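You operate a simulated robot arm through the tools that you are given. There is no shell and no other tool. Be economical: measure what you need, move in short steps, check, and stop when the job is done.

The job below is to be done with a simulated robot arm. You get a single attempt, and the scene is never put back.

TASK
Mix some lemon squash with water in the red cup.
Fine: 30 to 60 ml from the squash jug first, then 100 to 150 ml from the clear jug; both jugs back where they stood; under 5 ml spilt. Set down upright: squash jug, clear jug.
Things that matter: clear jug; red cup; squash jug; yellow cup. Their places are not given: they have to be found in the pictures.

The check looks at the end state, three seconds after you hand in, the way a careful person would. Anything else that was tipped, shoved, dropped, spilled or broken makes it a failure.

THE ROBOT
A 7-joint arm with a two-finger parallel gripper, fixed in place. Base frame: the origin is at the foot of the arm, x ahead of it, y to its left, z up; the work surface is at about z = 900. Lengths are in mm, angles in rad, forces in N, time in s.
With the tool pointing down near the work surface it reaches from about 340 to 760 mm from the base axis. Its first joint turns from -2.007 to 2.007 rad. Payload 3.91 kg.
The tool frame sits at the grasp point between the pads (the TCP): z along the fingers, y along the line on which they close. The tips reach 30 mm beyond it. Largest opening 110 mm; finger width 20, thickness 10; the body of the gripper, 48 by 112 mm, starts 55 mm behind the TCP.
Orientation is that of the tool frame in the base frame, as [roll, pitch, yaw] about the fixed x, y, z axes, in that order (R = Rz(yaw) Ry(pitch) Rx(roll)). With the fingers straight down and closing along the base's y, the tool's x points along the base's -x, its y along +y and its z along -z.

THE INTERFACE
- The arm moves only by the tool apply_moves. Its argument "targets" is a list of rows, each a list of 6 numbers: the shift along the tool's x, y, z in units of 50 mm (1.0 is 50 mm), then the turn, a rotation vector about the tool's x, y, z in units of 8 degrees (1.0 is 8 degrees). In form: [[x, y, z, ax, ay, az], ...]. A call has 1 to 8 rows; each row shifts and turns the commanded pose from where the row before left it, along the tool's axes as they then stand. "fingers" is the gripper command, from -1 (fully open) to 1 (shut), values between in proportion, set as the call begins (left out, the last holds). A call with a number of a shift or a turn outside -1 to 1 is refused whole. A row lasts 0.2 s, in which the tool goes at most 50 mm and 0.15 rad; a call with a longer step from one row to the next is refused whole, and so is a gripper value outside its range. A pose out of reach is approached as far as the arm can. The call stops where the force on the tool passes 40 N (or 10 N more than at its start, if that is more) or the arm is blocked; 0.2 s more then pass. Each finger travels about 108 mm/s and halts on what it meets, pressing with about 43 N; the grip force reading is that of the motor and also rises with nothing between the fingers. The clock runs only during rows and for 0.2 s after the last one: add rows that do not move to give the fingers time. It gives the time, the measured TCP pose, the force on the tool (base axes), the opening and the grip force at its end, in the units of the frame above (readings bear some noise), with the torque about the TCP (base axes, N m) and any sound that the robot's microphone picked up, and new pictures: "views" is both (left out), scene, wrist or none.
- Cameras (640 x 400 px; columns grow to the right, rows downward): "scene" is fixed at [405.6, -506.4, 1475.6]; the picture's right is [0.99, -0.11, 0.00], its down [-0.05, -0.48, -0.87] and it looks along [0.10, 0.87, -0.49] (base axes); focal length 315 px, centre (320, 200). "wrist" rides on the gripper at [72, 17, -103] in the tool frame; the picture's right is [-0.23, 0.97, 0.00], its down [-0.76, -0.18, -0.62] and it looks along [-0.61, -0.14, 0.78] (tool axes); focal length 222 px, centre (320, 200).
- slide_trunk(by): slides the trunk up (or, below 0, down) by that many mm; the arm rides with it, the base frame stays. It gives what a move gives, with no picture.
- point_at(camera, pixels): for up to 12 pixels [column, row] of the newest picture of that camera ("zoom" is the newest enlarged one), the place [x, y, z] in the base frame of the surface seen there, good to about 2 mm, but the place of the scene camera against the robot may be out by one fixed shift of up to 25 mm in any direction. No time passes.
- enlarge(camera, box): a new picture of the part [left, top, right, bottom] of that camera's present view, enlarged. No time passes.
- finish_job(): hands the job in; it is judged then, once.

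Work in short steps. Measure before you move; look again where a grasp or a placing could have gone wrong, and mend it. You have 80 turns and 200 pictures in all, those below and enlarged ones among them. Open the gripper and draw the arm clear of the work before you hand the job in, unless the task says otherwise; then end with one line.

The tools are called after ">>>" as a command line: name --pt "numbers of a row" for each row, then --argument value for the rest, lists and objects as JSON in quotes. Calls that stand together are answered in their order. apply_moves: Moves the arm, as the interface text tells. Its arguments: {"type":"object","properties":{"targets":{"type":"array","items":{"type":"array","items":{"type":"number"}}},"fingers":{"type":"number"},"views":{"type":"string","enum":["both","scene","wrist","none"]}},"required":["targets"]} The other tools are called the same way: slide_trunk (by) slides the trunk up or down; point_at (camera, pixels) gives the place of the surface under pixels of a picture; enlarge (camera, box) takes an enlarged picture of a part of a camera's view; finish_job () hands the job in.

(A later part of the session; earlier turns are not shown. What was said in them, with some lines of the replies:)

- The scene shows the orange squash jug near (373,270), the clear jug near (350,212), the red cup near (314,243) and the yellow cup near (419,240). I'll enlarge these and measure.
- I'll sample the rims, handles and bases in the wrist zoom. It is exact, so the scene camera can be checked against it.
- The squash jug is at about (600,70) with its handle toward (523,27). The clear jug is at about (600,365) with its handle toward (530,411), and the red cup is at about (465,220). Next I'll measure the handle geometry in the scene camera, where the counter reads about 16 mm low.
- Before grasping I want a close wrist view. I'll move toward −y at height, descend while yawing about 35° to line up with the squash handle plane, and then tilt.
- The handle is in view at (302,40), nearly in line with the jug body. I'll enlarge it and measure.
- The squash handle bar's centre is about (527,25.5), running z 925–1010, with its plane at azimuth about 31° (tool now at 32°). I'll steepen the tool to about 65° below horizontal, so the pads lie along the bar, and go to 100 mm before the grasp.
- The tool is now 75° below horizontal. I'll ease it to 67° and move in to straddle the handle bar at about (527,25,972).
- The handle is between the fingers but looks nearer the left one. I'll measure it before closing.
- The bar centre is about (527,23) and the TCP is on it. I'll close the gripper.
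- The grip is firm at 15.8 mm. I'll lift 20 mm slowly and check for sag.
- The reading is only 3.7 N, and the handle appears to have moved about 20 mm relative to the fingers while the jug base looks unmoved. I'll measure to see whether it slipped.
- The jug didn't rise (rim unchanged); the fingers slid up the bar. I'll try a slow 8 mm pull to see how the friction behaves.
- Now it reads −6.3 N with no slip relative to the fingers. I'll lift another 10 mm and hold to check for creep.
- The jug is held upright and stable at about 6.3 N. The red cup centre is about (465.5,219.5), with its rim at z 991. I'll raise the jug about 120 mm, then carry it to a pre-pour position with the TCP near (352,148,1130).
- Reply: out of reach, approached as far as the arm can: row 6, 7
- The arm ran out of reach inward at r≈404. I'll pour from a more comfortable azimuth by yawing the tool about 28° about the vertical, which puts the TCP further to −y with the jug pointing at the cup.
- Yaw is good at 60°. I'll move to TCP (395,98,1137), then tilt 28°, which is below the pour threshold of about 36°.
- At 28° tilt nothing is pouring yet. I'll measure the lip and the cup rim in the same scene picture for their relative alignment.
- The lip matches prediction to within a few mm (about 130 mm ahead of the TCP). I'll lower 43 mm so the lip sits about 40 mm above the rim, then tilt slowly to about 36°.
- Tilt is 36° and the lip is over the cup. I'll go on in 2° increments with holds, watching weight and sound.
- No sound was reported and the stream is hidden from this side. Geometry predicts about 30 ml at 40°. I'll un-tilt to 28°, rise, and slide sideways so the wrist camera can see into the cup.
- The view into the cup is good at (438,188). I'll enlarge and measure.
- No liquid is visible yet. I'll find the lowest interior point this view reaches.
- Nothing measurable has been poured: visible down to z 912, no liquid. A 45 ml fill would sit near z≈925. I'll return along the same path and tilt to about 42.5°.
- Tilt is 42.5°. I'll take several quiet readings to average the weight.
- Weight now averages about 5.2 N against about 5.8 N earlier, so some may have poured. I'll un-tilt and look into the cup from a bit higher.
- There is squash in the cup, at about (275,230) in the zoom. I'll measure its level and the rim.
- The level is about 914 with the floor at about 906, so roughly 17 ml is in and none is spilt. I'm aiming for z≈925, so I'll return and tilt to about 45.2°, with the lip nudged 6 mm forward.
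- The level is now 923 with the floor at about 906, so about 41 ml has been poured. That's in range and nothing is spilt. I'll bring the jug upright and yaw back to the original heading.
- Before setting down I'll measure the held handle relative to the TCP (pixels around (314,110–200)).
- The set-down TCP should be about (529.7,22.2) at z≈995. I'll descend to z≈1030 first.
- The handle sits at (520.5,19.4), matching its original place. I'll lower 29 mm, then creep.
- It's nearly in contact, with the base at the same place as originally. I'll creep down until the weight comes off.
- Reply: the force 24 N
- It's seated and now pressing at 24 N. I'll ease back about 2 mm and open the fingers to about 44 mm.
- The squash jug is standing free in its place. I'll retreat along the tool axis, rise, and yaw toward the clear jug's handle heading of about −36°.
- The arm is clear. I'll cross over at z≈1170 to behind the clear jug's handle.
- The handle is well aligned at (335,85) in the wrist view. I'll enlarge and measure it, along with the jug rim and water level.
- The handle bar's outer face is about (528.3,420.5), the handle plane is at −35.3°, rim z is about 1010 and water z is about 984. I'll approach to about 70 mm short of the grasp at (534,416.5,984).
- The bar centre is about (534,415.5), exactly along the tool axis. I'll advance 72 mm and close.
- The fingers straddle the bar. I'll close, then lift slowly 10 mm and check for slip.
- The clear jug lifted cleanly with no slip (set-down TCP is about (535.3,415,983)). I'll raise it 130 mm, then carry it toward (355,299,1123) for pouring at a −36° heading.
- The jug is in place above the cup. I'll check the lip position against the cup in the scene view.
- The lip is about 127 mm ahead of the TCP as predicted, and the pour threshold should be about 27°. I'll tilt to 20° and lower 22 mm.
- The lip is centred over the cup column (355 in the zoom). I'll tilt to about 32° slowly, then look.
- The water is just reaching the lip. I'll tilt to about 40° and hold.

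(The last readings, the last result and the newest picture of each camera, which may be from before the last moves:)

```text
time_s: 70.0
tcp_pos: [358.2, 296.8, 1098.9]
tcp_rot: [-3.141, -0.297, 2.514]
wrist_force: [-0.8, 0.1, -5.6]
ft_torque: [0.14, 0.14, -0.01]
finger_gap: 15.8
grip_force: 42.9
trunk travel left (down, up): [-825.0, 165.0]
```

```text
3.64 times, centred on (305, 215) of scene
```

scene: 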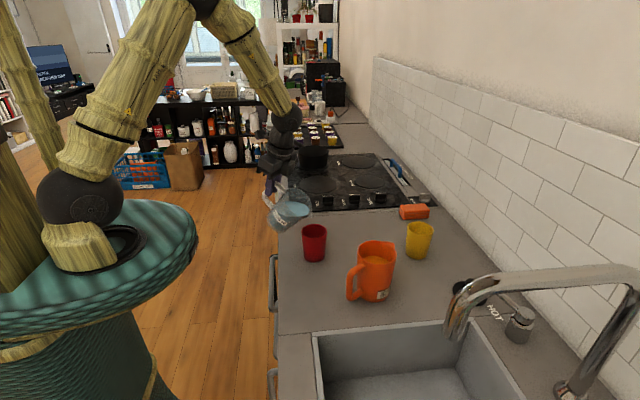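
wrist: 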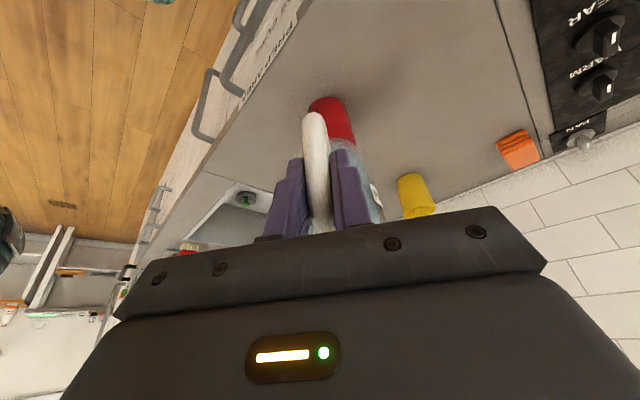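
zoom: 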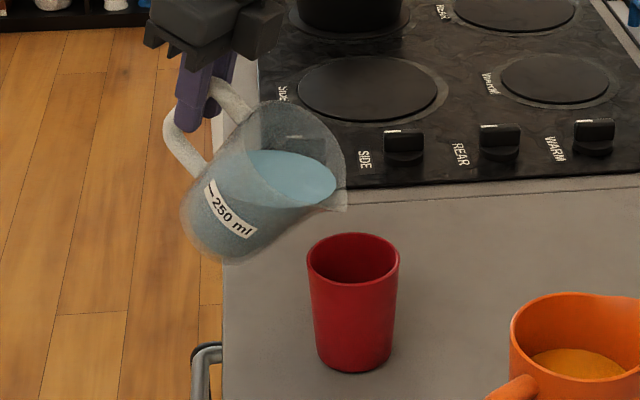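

The stream lands in the cup and stops promptly at each tilt. I'll go on to about 46°.

>>> apply_moves --pt "0 0 0 0 0.25 0" --pt "0 0 0 0 0.25 0" --pt "0 0 0 0 0.25 0" --views "scene"

>>> enlarge --camera "scene" --box '[260, 160, 350, 270]'

>>> apply_moves --pt "0 0 0 0 0 0" --pt "0 0 0 0 0 0" --pt "0 0 0 0 0 0" --pt "0 0 0 0 0 0" --pt "0 0 0 0 0 0" --views "scene"

>>> enlarge --camera "scene" --box '[280, 180, 340, 270]'

```text
time_s: 70.8
tcp_pos: [358.2, 296.4, 1100.1]
tcp_rot: [3.141, -0.403, 2.513]
wrist_force: [0.7, -0.4, -4.3]
ft_torque: [0.08, 0.08, -0.02]
finger_gap: 15.6
grip_force: 43.3
trunk travel left (down, up): [-825.0, 165.0]
```

scene: 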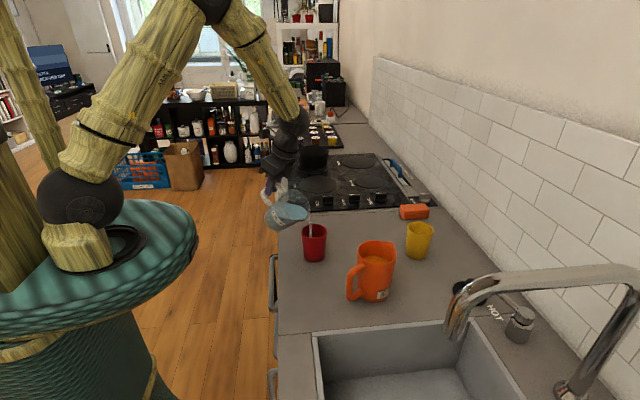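

```text
3.64 times, centred on (305, 215) of scene
```

zoom: 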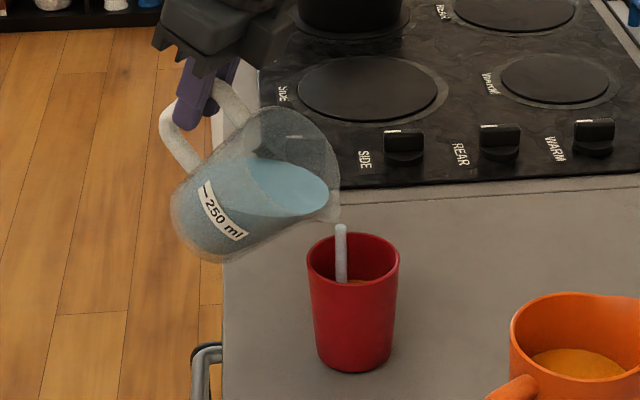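

```text
time_s: 72.0
tcp_pos: [358.5, 297.4, 1100.2]
tcp_rot: [-3.139, -0.402, 2.512]
wrist_force: [0.4, 0.4, -3.9]
ft_torque: [0.09, 0.11, -0.03]
finger_gap: 15.9
grip_force: 43.0
trunk travel left (down, up): [-825.0, 165.0]
```

scene: 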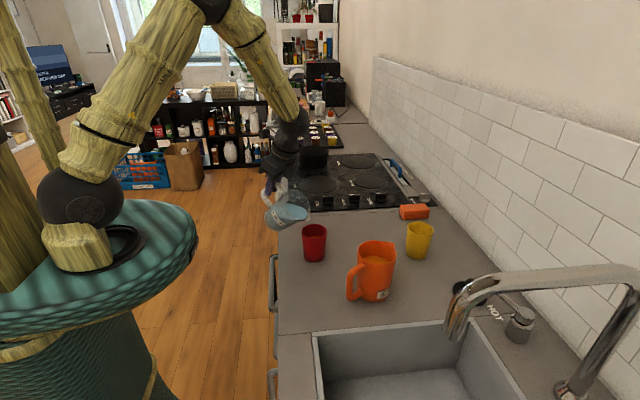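

```text
4.44 times, centred on (310, 225) of scene
```

zoom: 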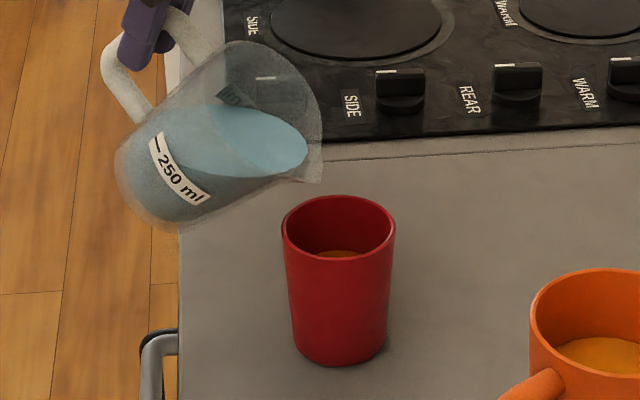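

Liquid is now visible in the cup at (340,253) in the zoom. I'll measure its level and the rim.

>>> point_at --camera "zoom" --pixels '[[340, 254], [330, 254], [350, 254], [335, 256], [345, 256], [340, 198], [392, 225], [284, 225], [330, 252], [345, 252]]'

```text
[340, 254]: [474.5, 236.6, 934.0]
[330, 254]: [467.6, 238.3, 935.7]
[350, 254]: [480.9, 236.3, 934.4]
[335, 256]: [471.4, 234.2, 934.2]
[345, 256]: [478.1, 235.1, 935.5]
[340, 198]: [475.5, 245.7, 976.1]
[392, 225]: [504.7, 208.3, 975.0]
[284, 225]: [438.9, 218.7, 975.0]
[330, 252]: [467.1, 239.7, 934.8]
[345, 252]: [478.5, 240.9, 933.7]
```

The level is about 40.7 mm below the rim (z≈950), so about 70 ml of water is in. The target is about 967. I'll nudge the lip 8 mm forward and tilt another 4°.

>>> apply_moves --pt "-0.075 0 -0.03 0 0 0" --pt "-0.075 0 -0.03 0 0 0" --pt "0 0 0 0 0.15 0" --pt "0 0 0 0 0.2 0" --pt "0 0 0 0 0.15 0" --views "scene"

>>> enlarge --camera "scene" --box '[280, 180, 340, 270]'

>>> apply_moves --pt "0 0 0 0 0 0" --pt "0 0 0 0 0 0" --pt "0 0 0 0 0 0" --pt "0 0 0 0 0 0" --pt "0 0 0 0 0 0" --views "scene"

>>> enlarge --camera "scene" --box '[280, 180, 340, 270]'

>>> point_at --camera "zoom" --pixels '[[340, 254], [330, 252], [350, 250], [335, 250], [345, 248], [340, 245], [340, 240], [340, 198], [392, 225], [284, 225]]'

```text
time_s: 73.2
tcp_pos: [365.5, 291.7, 1100.9]
tcp_rot: [3.139, -0.472, 2.514]
wrist_force: [-0.3, 0.3, -4.8]
ft_torque: [0.05, 0.06, 0.03]
finger_gap: 15.9
grip_force: 43.2
trunk travel left (down, up): [-825.0, 165.0]
```

scene: 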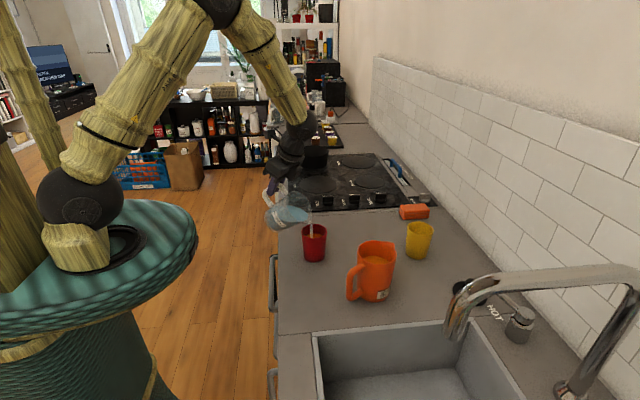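

```text
4.44 times, centred on (310, 225) of scene
```

zoom: 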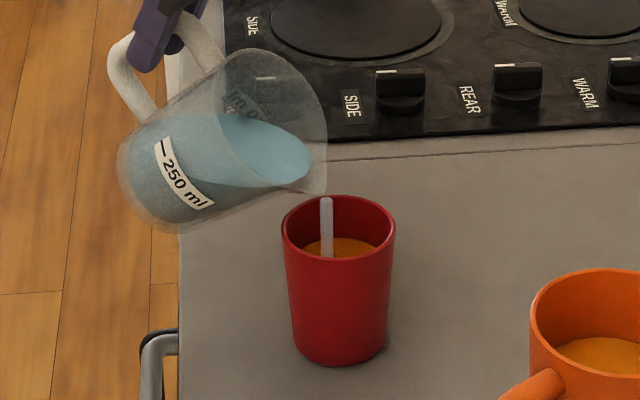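

```text
time_s: 74.4
tcp_pos: [364.8, 292.3, 1099.9]
tcp_rot: [-3.141, -0.472, 2.514]
wrist_force: [-0.6, 0.7, -3.7]
ft_torque: [0.06, 0.09, 0.0]
finger_gap: 15.9
grip_force: 43.1
trunk travel left (down, up): [-825.0, 165.0]
```

scene: 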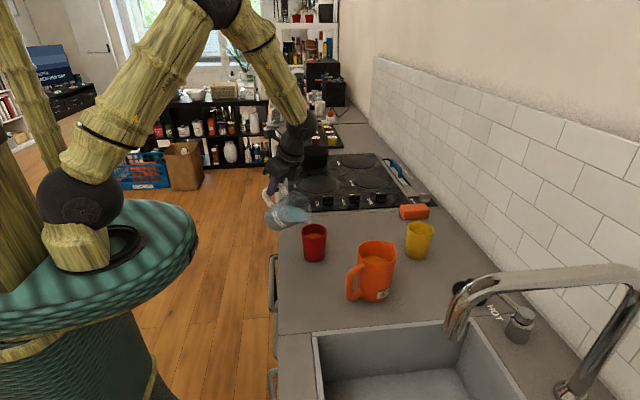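

```text
4.44 times, centred on (310, 225) of scene
```

zoom: 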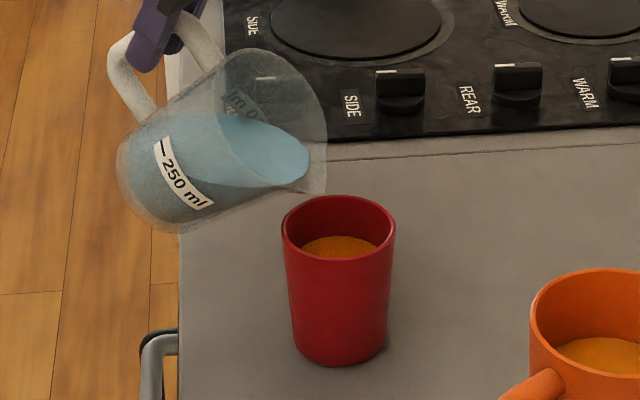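

```text
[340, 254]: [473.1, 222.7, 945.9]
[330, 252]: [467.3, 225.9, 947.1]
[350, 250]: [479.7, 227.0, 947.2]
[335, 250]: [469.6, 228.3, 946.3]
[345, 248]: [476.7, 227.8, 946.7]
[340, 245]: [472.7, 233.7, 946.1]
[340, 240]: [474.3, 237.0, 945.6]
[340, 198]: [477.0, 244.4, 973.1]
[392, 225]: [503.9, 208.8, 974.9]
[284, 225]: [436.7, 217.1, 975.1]
```

The level is now about 962, so roughly 104 ml of water. I'll tilt 2.2° more for about 18 ml.

>>> apply_moves --pt "0 0 0 0 0.14 0" --pt "0 0 0 0 0.14 0" --pt "0 0 0 0 0 0" --pt "0 0 0 0 0 0" --pt "0 0 0 0 0 0" --pt "0 0 0 0 0 0" --pt "0 0 0 0 0 0" --views "scene"

>>> enlarge --camera "scene" --box '[280, 180, 340, 270]'

>>> point_at --camera "zoom" --pixels '[[340, 252], [330, 250], [350, 248], [335, 245], [345, 243], [340, 240], [325, 245], [392, 225], [284, 225], [450, 300], [355, 240]]'

```text
time_s: 76.0
tcp_pos: [365.0, 291.4, 1100.1]
tcp_rot: [3.141, -0.511, 2.514]
wrist_force: [-0.1, 0.3, -4.5]
ft_torque: [0.03, 0.07, 0.03]
finger_gap: 15.5
grip_force: 42.5
trunk travel left (down, up): [-825.0, 165.0]
```

scene: 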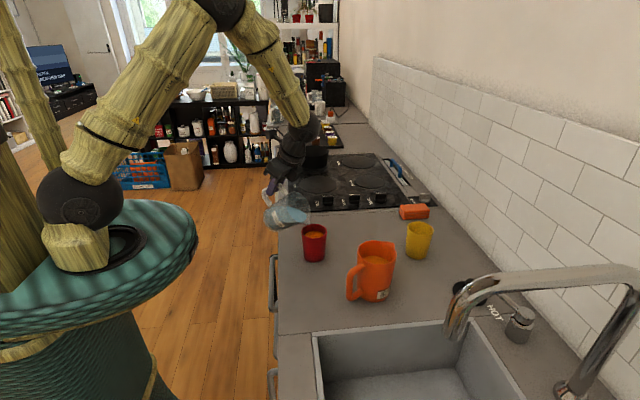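

```text
4.44 times, centred on (310, 225) of scene
```

zoom: 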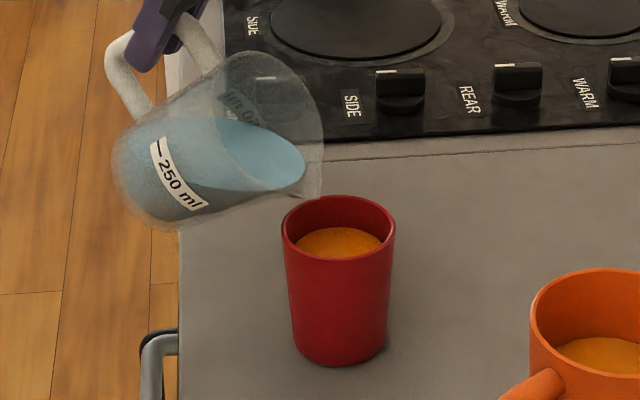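

```text
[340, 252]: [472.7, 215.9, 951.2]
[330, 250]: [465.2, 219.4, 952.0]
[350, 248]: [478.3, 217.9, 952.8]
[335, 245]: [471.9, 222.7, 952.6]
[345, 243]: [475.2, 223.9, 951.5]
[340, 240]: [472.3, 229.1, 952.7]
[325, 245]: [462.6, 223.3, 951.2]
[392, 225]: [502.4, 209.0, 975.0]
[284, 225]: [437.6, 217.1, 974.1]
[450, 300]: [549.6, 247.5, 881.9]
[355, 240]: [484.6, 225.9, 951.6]
```

The level is about 968, so roughly 120 ml of water is in. I'll stop there and bring the jug upright over the cup.

>>> apply_moves --pt "0 0 0 0 -0.5 0" --pt "0 0 0 0 -0.7 0" --pt "0 0 0 0 -0.8 0" --pt "0 0 0 0 -0.8 0" --pt "0 0 0 0 -0.8 0" --pt "0 0 0 0 -0.8 0" --pt "0 0 0 0 -0.8 0" --pt "0 0 0 0 -0.6 0" --views "none"

>>> apply_moves --pt "0 0 0 0 -0.5 0" --pt "0 0 0 0 -0.23 0" --pt "-0.1 0 -0.24 0 0 0" --pt "-0.1 0 -0.24 0 0 0" --pt "0 0 0 0 0 0" --pt "0 0 0 0 0 0" --views "scene"

>>> enlarge --camera "scene" --box '[260, 150, 350, 270]'

>>> point_at --camera "zoom" --pixels '[[350, 280], [345, 282], [355, 282], [290, 110], [290, 120], [290, 130], [300, 140], [350, 95], [300, 215]]'

```text
time_s: 77.8
tcp_pos: [364.1, 292.0, 1100.5]
tcp_rot: [3.14, 0.3, 2.513]
wrist_force: [0.4, 0.3, -4.0]
ft_torque: [0.17, 0.23, 0.0]
finger_gap: 15.5
grip_force: 42.8
trunk travel left (down, up): [-825.0, 165.0]
```

```text
time_s: 79.2
tcp_pos: [364.3, 292.5, 1125.9]
tcp_rot: [3.141, 0.4, 2.513]
wrist_force: [0.3, 0.0, -3.1]
ft_torque: [0.19, 0.21, 0.02]
finger_gap: 15.6
grip_force: 43.3
trunk travel left (down, up): [-825.0, 165.0]
```

scene: 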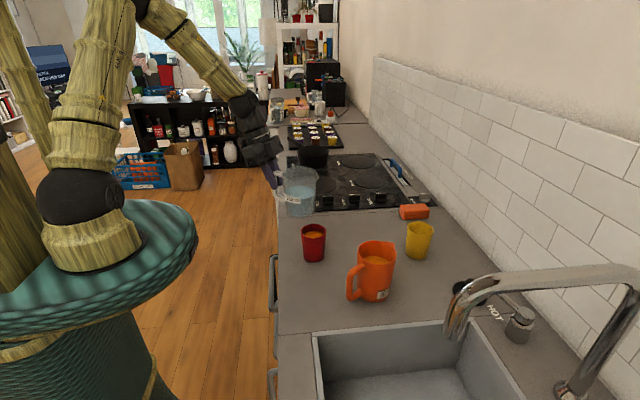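

```text
3.33 times, centred on (305, 210) of scene
```

zoom: 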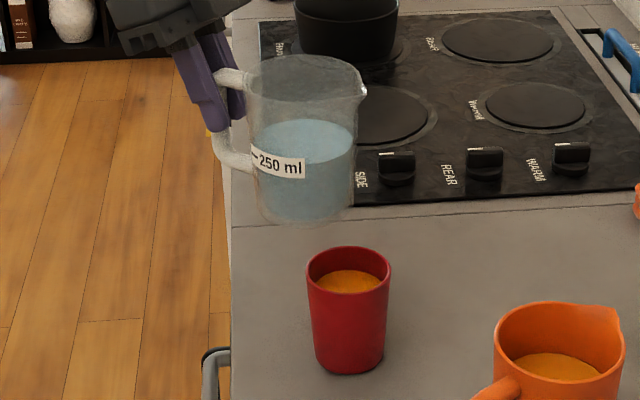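

```text
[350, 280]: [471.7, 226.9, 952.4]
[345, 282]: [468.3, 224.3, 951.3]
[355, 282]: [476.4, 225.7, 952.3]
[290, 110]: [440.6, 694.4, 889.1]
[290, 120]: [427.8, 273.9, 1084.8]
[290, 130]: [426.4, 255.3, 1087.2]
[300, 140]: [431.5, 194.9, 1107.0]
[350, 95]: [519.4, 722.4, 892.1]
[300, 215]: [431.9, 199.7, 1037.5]
```

The two level checks agree at roughly 110–120 ml. I'll cross-check with the jug's 250 ml mark by measuring the mark, the water level, and the base and rim of the held jug.

>>> enlarge --camera "scene" --box '[272, 155, 328, 225]'

>>> point_at --camera "scene" --pixels '[[285, 196], [288, 197], [298, 198], [300, 185], [296, 188], [305, 186], [286, 187], [310, 188], [298, 213], [286, 205], [311, 205]]'

```text
5.71 times, centred on (300, 190) of scene
```

zoom: 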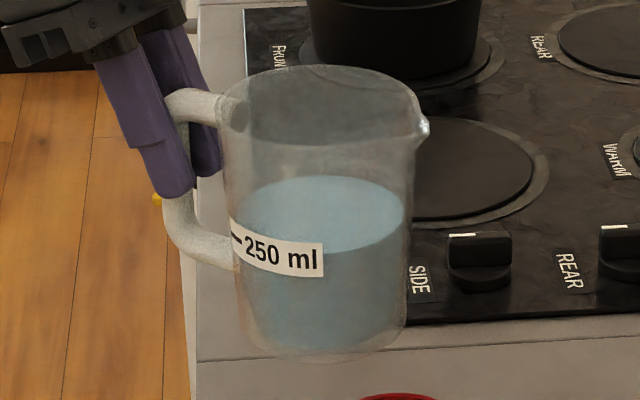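

```text
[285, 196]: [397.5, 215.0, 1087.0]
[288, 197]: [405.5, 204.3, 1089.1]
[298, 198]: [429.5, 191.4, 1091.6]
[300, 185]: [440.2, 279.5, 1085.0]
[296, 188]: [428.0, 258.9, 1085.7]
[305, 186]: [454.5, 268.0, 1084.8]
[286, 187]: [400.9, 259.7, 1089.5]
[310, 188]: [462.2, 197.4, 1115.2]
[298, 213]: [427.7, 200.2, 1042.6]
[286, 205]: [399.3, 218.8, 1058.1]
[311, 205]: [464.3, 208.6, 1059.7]
```

Water is now level with the 250 ml mark. It sits 26.5 mm below where it started, at about 4.6 ml/mm, so about 120 ml was poured. I'll carry the jug back above its place.

>>> apply_moves --pt "-0.08 0.25 0.033 0 0 0" --pt "-0.17 0.55 0.071 0 0 0" --pt "-0.21 0.68 0.088 0 0 0" --pt "-0.21 0.68 0.088 0 0 0" --pt "-0.21 0.68 0.088 0 0 0" --pt "-0.17 0.56 0.072 0 0 0" --pt "-0.12 0.4 0.052 0 0 0" --pt "-0.06 0.2 0.026 0 0 0" --views "none"

>>> apply_moves --pt "0.1 0 0.25 0 0 0" --pt "0.2 0 0.45 0 0 0" --pt "0.2 0 0.45 0 0 0" --pt "0.2 0 0.45 0 0 0" --pt "0.12 0 0.3 0 0 0" --pt "0.08 0 0.2 0 0 0" --pt "0 0 0 0 0 0" --views "both"

>>> point_at --camera "wrist" --pixels '[[314, 120], [314, 135], [316, 160]]'

>>> enlarge --camera "scene" --box '[280, 140, 460, 280]'

```text
time_s: 81.0
tcp_pos: [537.2, 415.9, 1124.6]
tcp_rot: [-3.141, 0.399, 2.51]
wrist_force: [-0.3, 0.7, -4.2]
ft_torque: [0.15, 0.24, -0.01]
finger_gap: 15.6
grip_force: 43.7
trunk travel left (down, up): [-825.0, 165.0]
```

```text
time_s: 82.6
tcp_pos: [536.2, 414.6, 1012.1]
tcp_rot: [3.141, 0.401, 2.514]
wrist_force: [-0.3, -0.8, -4.3]
ft_torque: [0.18, 0.19, 0.01]
finger_gap: 15.4
grip_force: 42.7
trunk travel left (down, up): [-825.0, 165.0]
```

scene: 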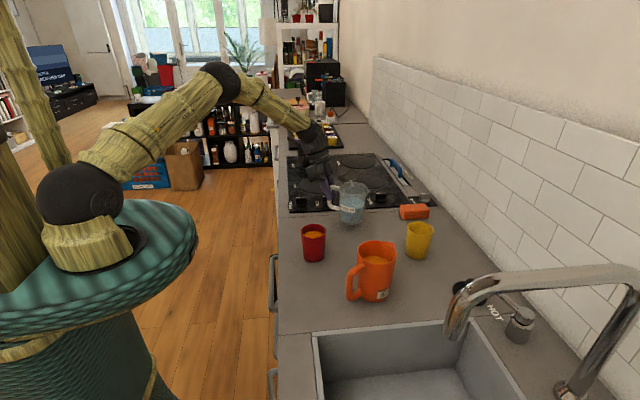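
wrist: 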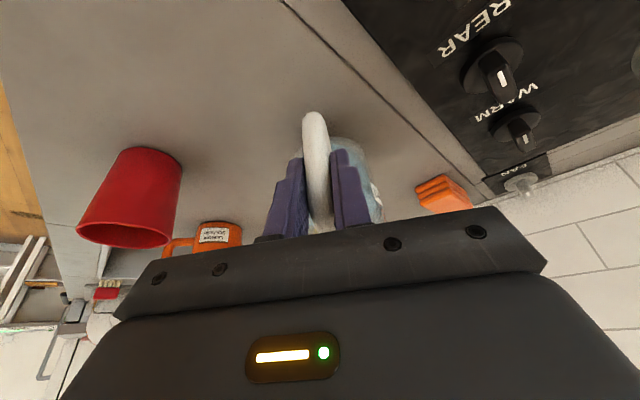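

```text
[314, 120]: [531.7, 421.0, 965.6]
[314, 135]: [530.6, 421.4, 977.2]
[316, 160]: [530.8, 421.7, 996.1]
```

```text
2.86 times, centred on (370, 210) of scene
```

zoom: 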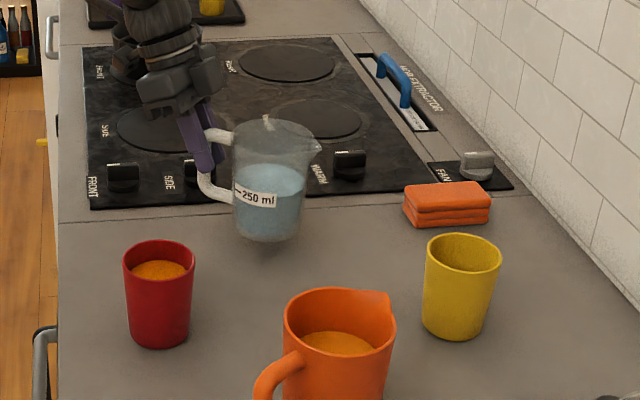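

The handle is within 2 mm of its original place. I'll lower with a small correction, then creep to contact.

>>> apply_moves --pt "0.09 -0.015 0.17 0 0 0" --pt "0.08 -0.015 0.17 0 0 0" --pt "0.04 0 0.1 0 0 0" --pt "0 0 0 0 0 0" --views "none"

>>> apply_moves --pt "0.01 0 0.022 0 0 0" --pt "0.01 0 0.022 0 0 0" --pt "0 0 0 0 0 0" --views "none"

>>> apply_moves --pt "0.01 0 0.022 0 0 0" --pt "0 0 0 0 0 0" --views "none"

>>> apply_moves --pt "0.01 0 0.022 0 0 0" --pt "0 0 0 0 0 0" --views "none"

```text
time_s: 83.6
tcp_pos: [534.4, 414.8, 986.6]
tcp_rot: [3.141, 0.401, 2.51]
wrist_force: [0.4, 0.6, -3.2]
ft_torque: [0.15, 0.22, 0.01]
finger_gap: 16.0
grip_force: 43.0
trunk travel left (down, up): [-825.0, 165.0]
```

```text
time_s: 84.4
tcp_pos: [533.5, 414.5, 984.7]
tcp_rot: [-3.141, 0.402, 2.514]
wrist_force: [-0.3, 0.8, -4.2]
ft_torque: [0.19, 0.25, -0.02]
finger_gap: 15.4
grip_force: 43.3
trunk travel left (down, up): [-825.0, 165.0]
```

```text
time_s: 85.0
tcp_pos: [534.3, 417.5, 984.3]
tcp_rot: [-3.141, 0.403, 2.511]
wrist_force: [-0.4, -0.3, -1.6]
ft_torque: [0.01, 0.06, -0.03]
finger_gap: 15.6
grip_force: 43.2
trunk travel left (down, up): [-825.0, 165.0]
```

```text
time_s: 85.6
tcp_pos: [535.1, 415.9, 983.4]
tcp_rot: [3.138, 0.403, 2.514]
wrist_force: [-1.1, 2.5, 6.5]
ft_torque: [-0.48, -0.54, 0.07]
finger_gap: 15.7
grip_force: 42.8
trunk travel left (down, up): [-825.0, 165.0]
```

The jug is seated, with light upward contact of 6.5 N. I'll open the fingers to about 44 mm and check.

>>> apply_moves --pt "0 0 0 0 0 0" --pt "0 0 0 0 0 0" --pt "0 0 0 0 0 0" --fingers 0.2 --views "wrist"

>>> apply_moves --pt "0 0 -0.4 0 0 0" --pt "0 0 -0.8 0 0 0" --pt "0 0 -1 0 0 0" --pt "0 0 -1 0 0 0" --pt "-0.2 0 -0.9 0 0 0" --pt "-0.2 0 -0.5 0 0 0" --views "both"

>>> enlarge --camera "scene" --box '[280, 170, 460, 310]'

```text
time_s: 86.4
tcp_pos: [535.0, 415.5, 983.3]
tcp_rot: [3.141, 0.4, 2.512]
wrist_force: [0.0, -0.2, -0.5]
ft_torque: [0.0, -0.01, 0.01]
finger_gap: 44.0
grip_force: 0.0
trunk travel left (down, up): [-825.0, 165.0]
```

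wrist: 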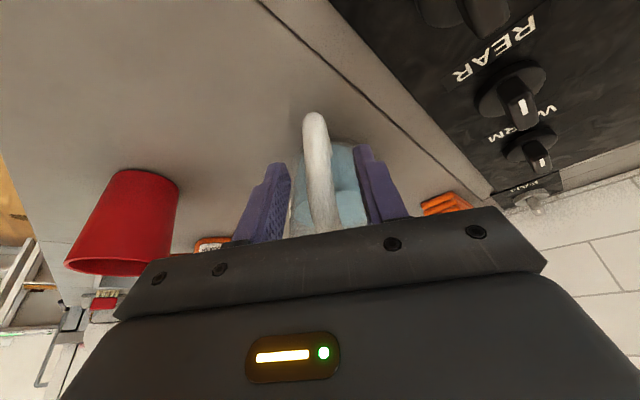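

```text
time_s: 87.8
tcp_pos: [475.3, 454.1, 1200.8]
tcp_rot: [-3.142, 0.402, 2.513]
wrist_force: [0.1, -0.4, -0.8]
ft_torque: [0.0, -0.01, 0.0]
finger_gap: 43.9
grip_force: 0.1
trunk travel left (down, up): [-825.0, 165.0]
```

scene: 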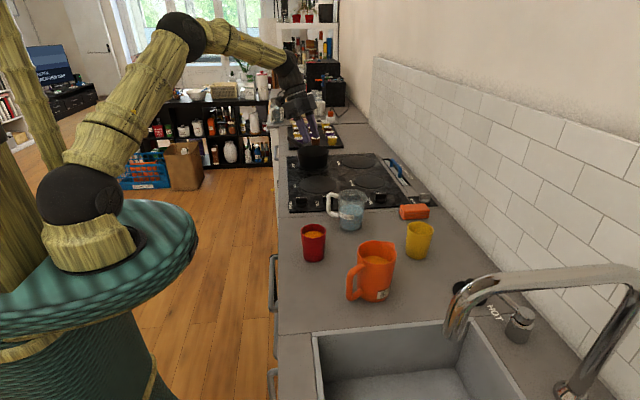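
wrist: 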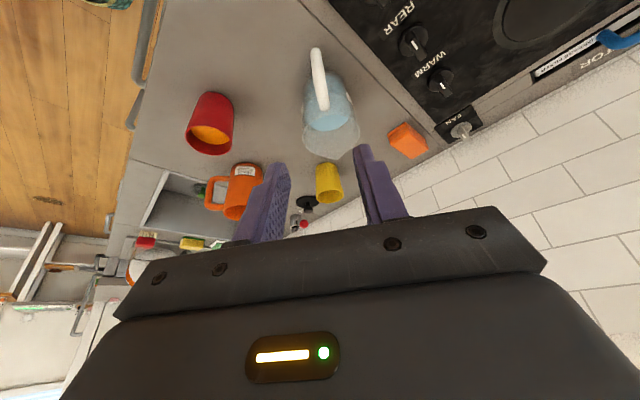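

```text
2.86 times, centred on (370, 240) of scene
```

zoom: 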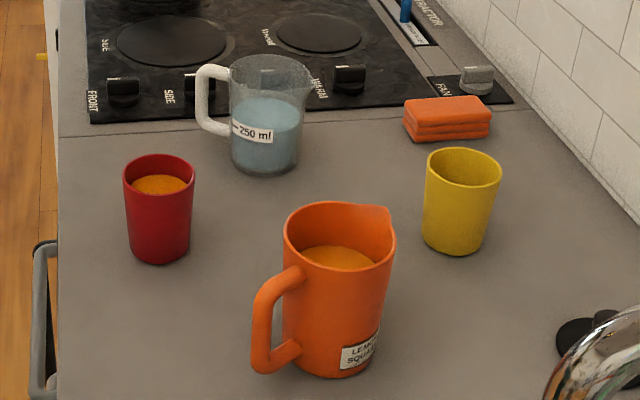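

Everything stands upright in place with a dry counter. One last check of the cup level from the wrist camera.

>>> point_at --camera "wrist" --pixels '[[211, 138], [205, 136], [218, 140], [208, 131], [190, 140], [228, 135], [210, 153], [320, 115], [325, 120]]'

>>> apply_moves --pt "0 0 0 0 0 0" --pt "0 0 0 0 0 0" --pt "0 0 0 0 0 0" --fingers -1 --views "none"

```text
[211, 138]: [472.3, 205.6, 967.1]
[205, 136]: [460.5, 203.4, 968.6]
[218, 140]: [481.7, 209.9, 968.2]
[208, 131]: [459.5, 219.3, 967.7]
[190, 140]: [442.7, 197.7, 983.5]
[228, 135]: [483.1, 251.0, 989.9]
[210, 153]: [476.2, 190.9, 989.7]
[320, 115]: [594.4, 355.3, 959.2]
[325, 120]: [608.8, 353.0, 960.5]
```

```text
time_s: 88.6
tcp_pos: [475.0, 455.1, 1201.4]
tcp_rot: [-3.141, 0.401, 2.51]
wrist_force: [0.3, 0.5, -0.7]
ft_torque: [0.03, 0.01, -0.01]
finger_gap: 109.8
grip_force: 0.2
trunk travel left (down, up): [-825.0, 165.0]
```

The cup level reads z≈968 and the clear jug is down about 24–26 mm, so roughly 40 ml of squash and 110–120 ml of water went in. The gripper is open and clear, so I'm handing in.

>>> finish_job

```text
The job is handed in.
```

The red cup now holds about 40 ml of squash, poured first, and 110–120 ml of water, both estimated from the liquid levels. Both jugs stand upright within about 3 mm of where they started, and I saw no spill.
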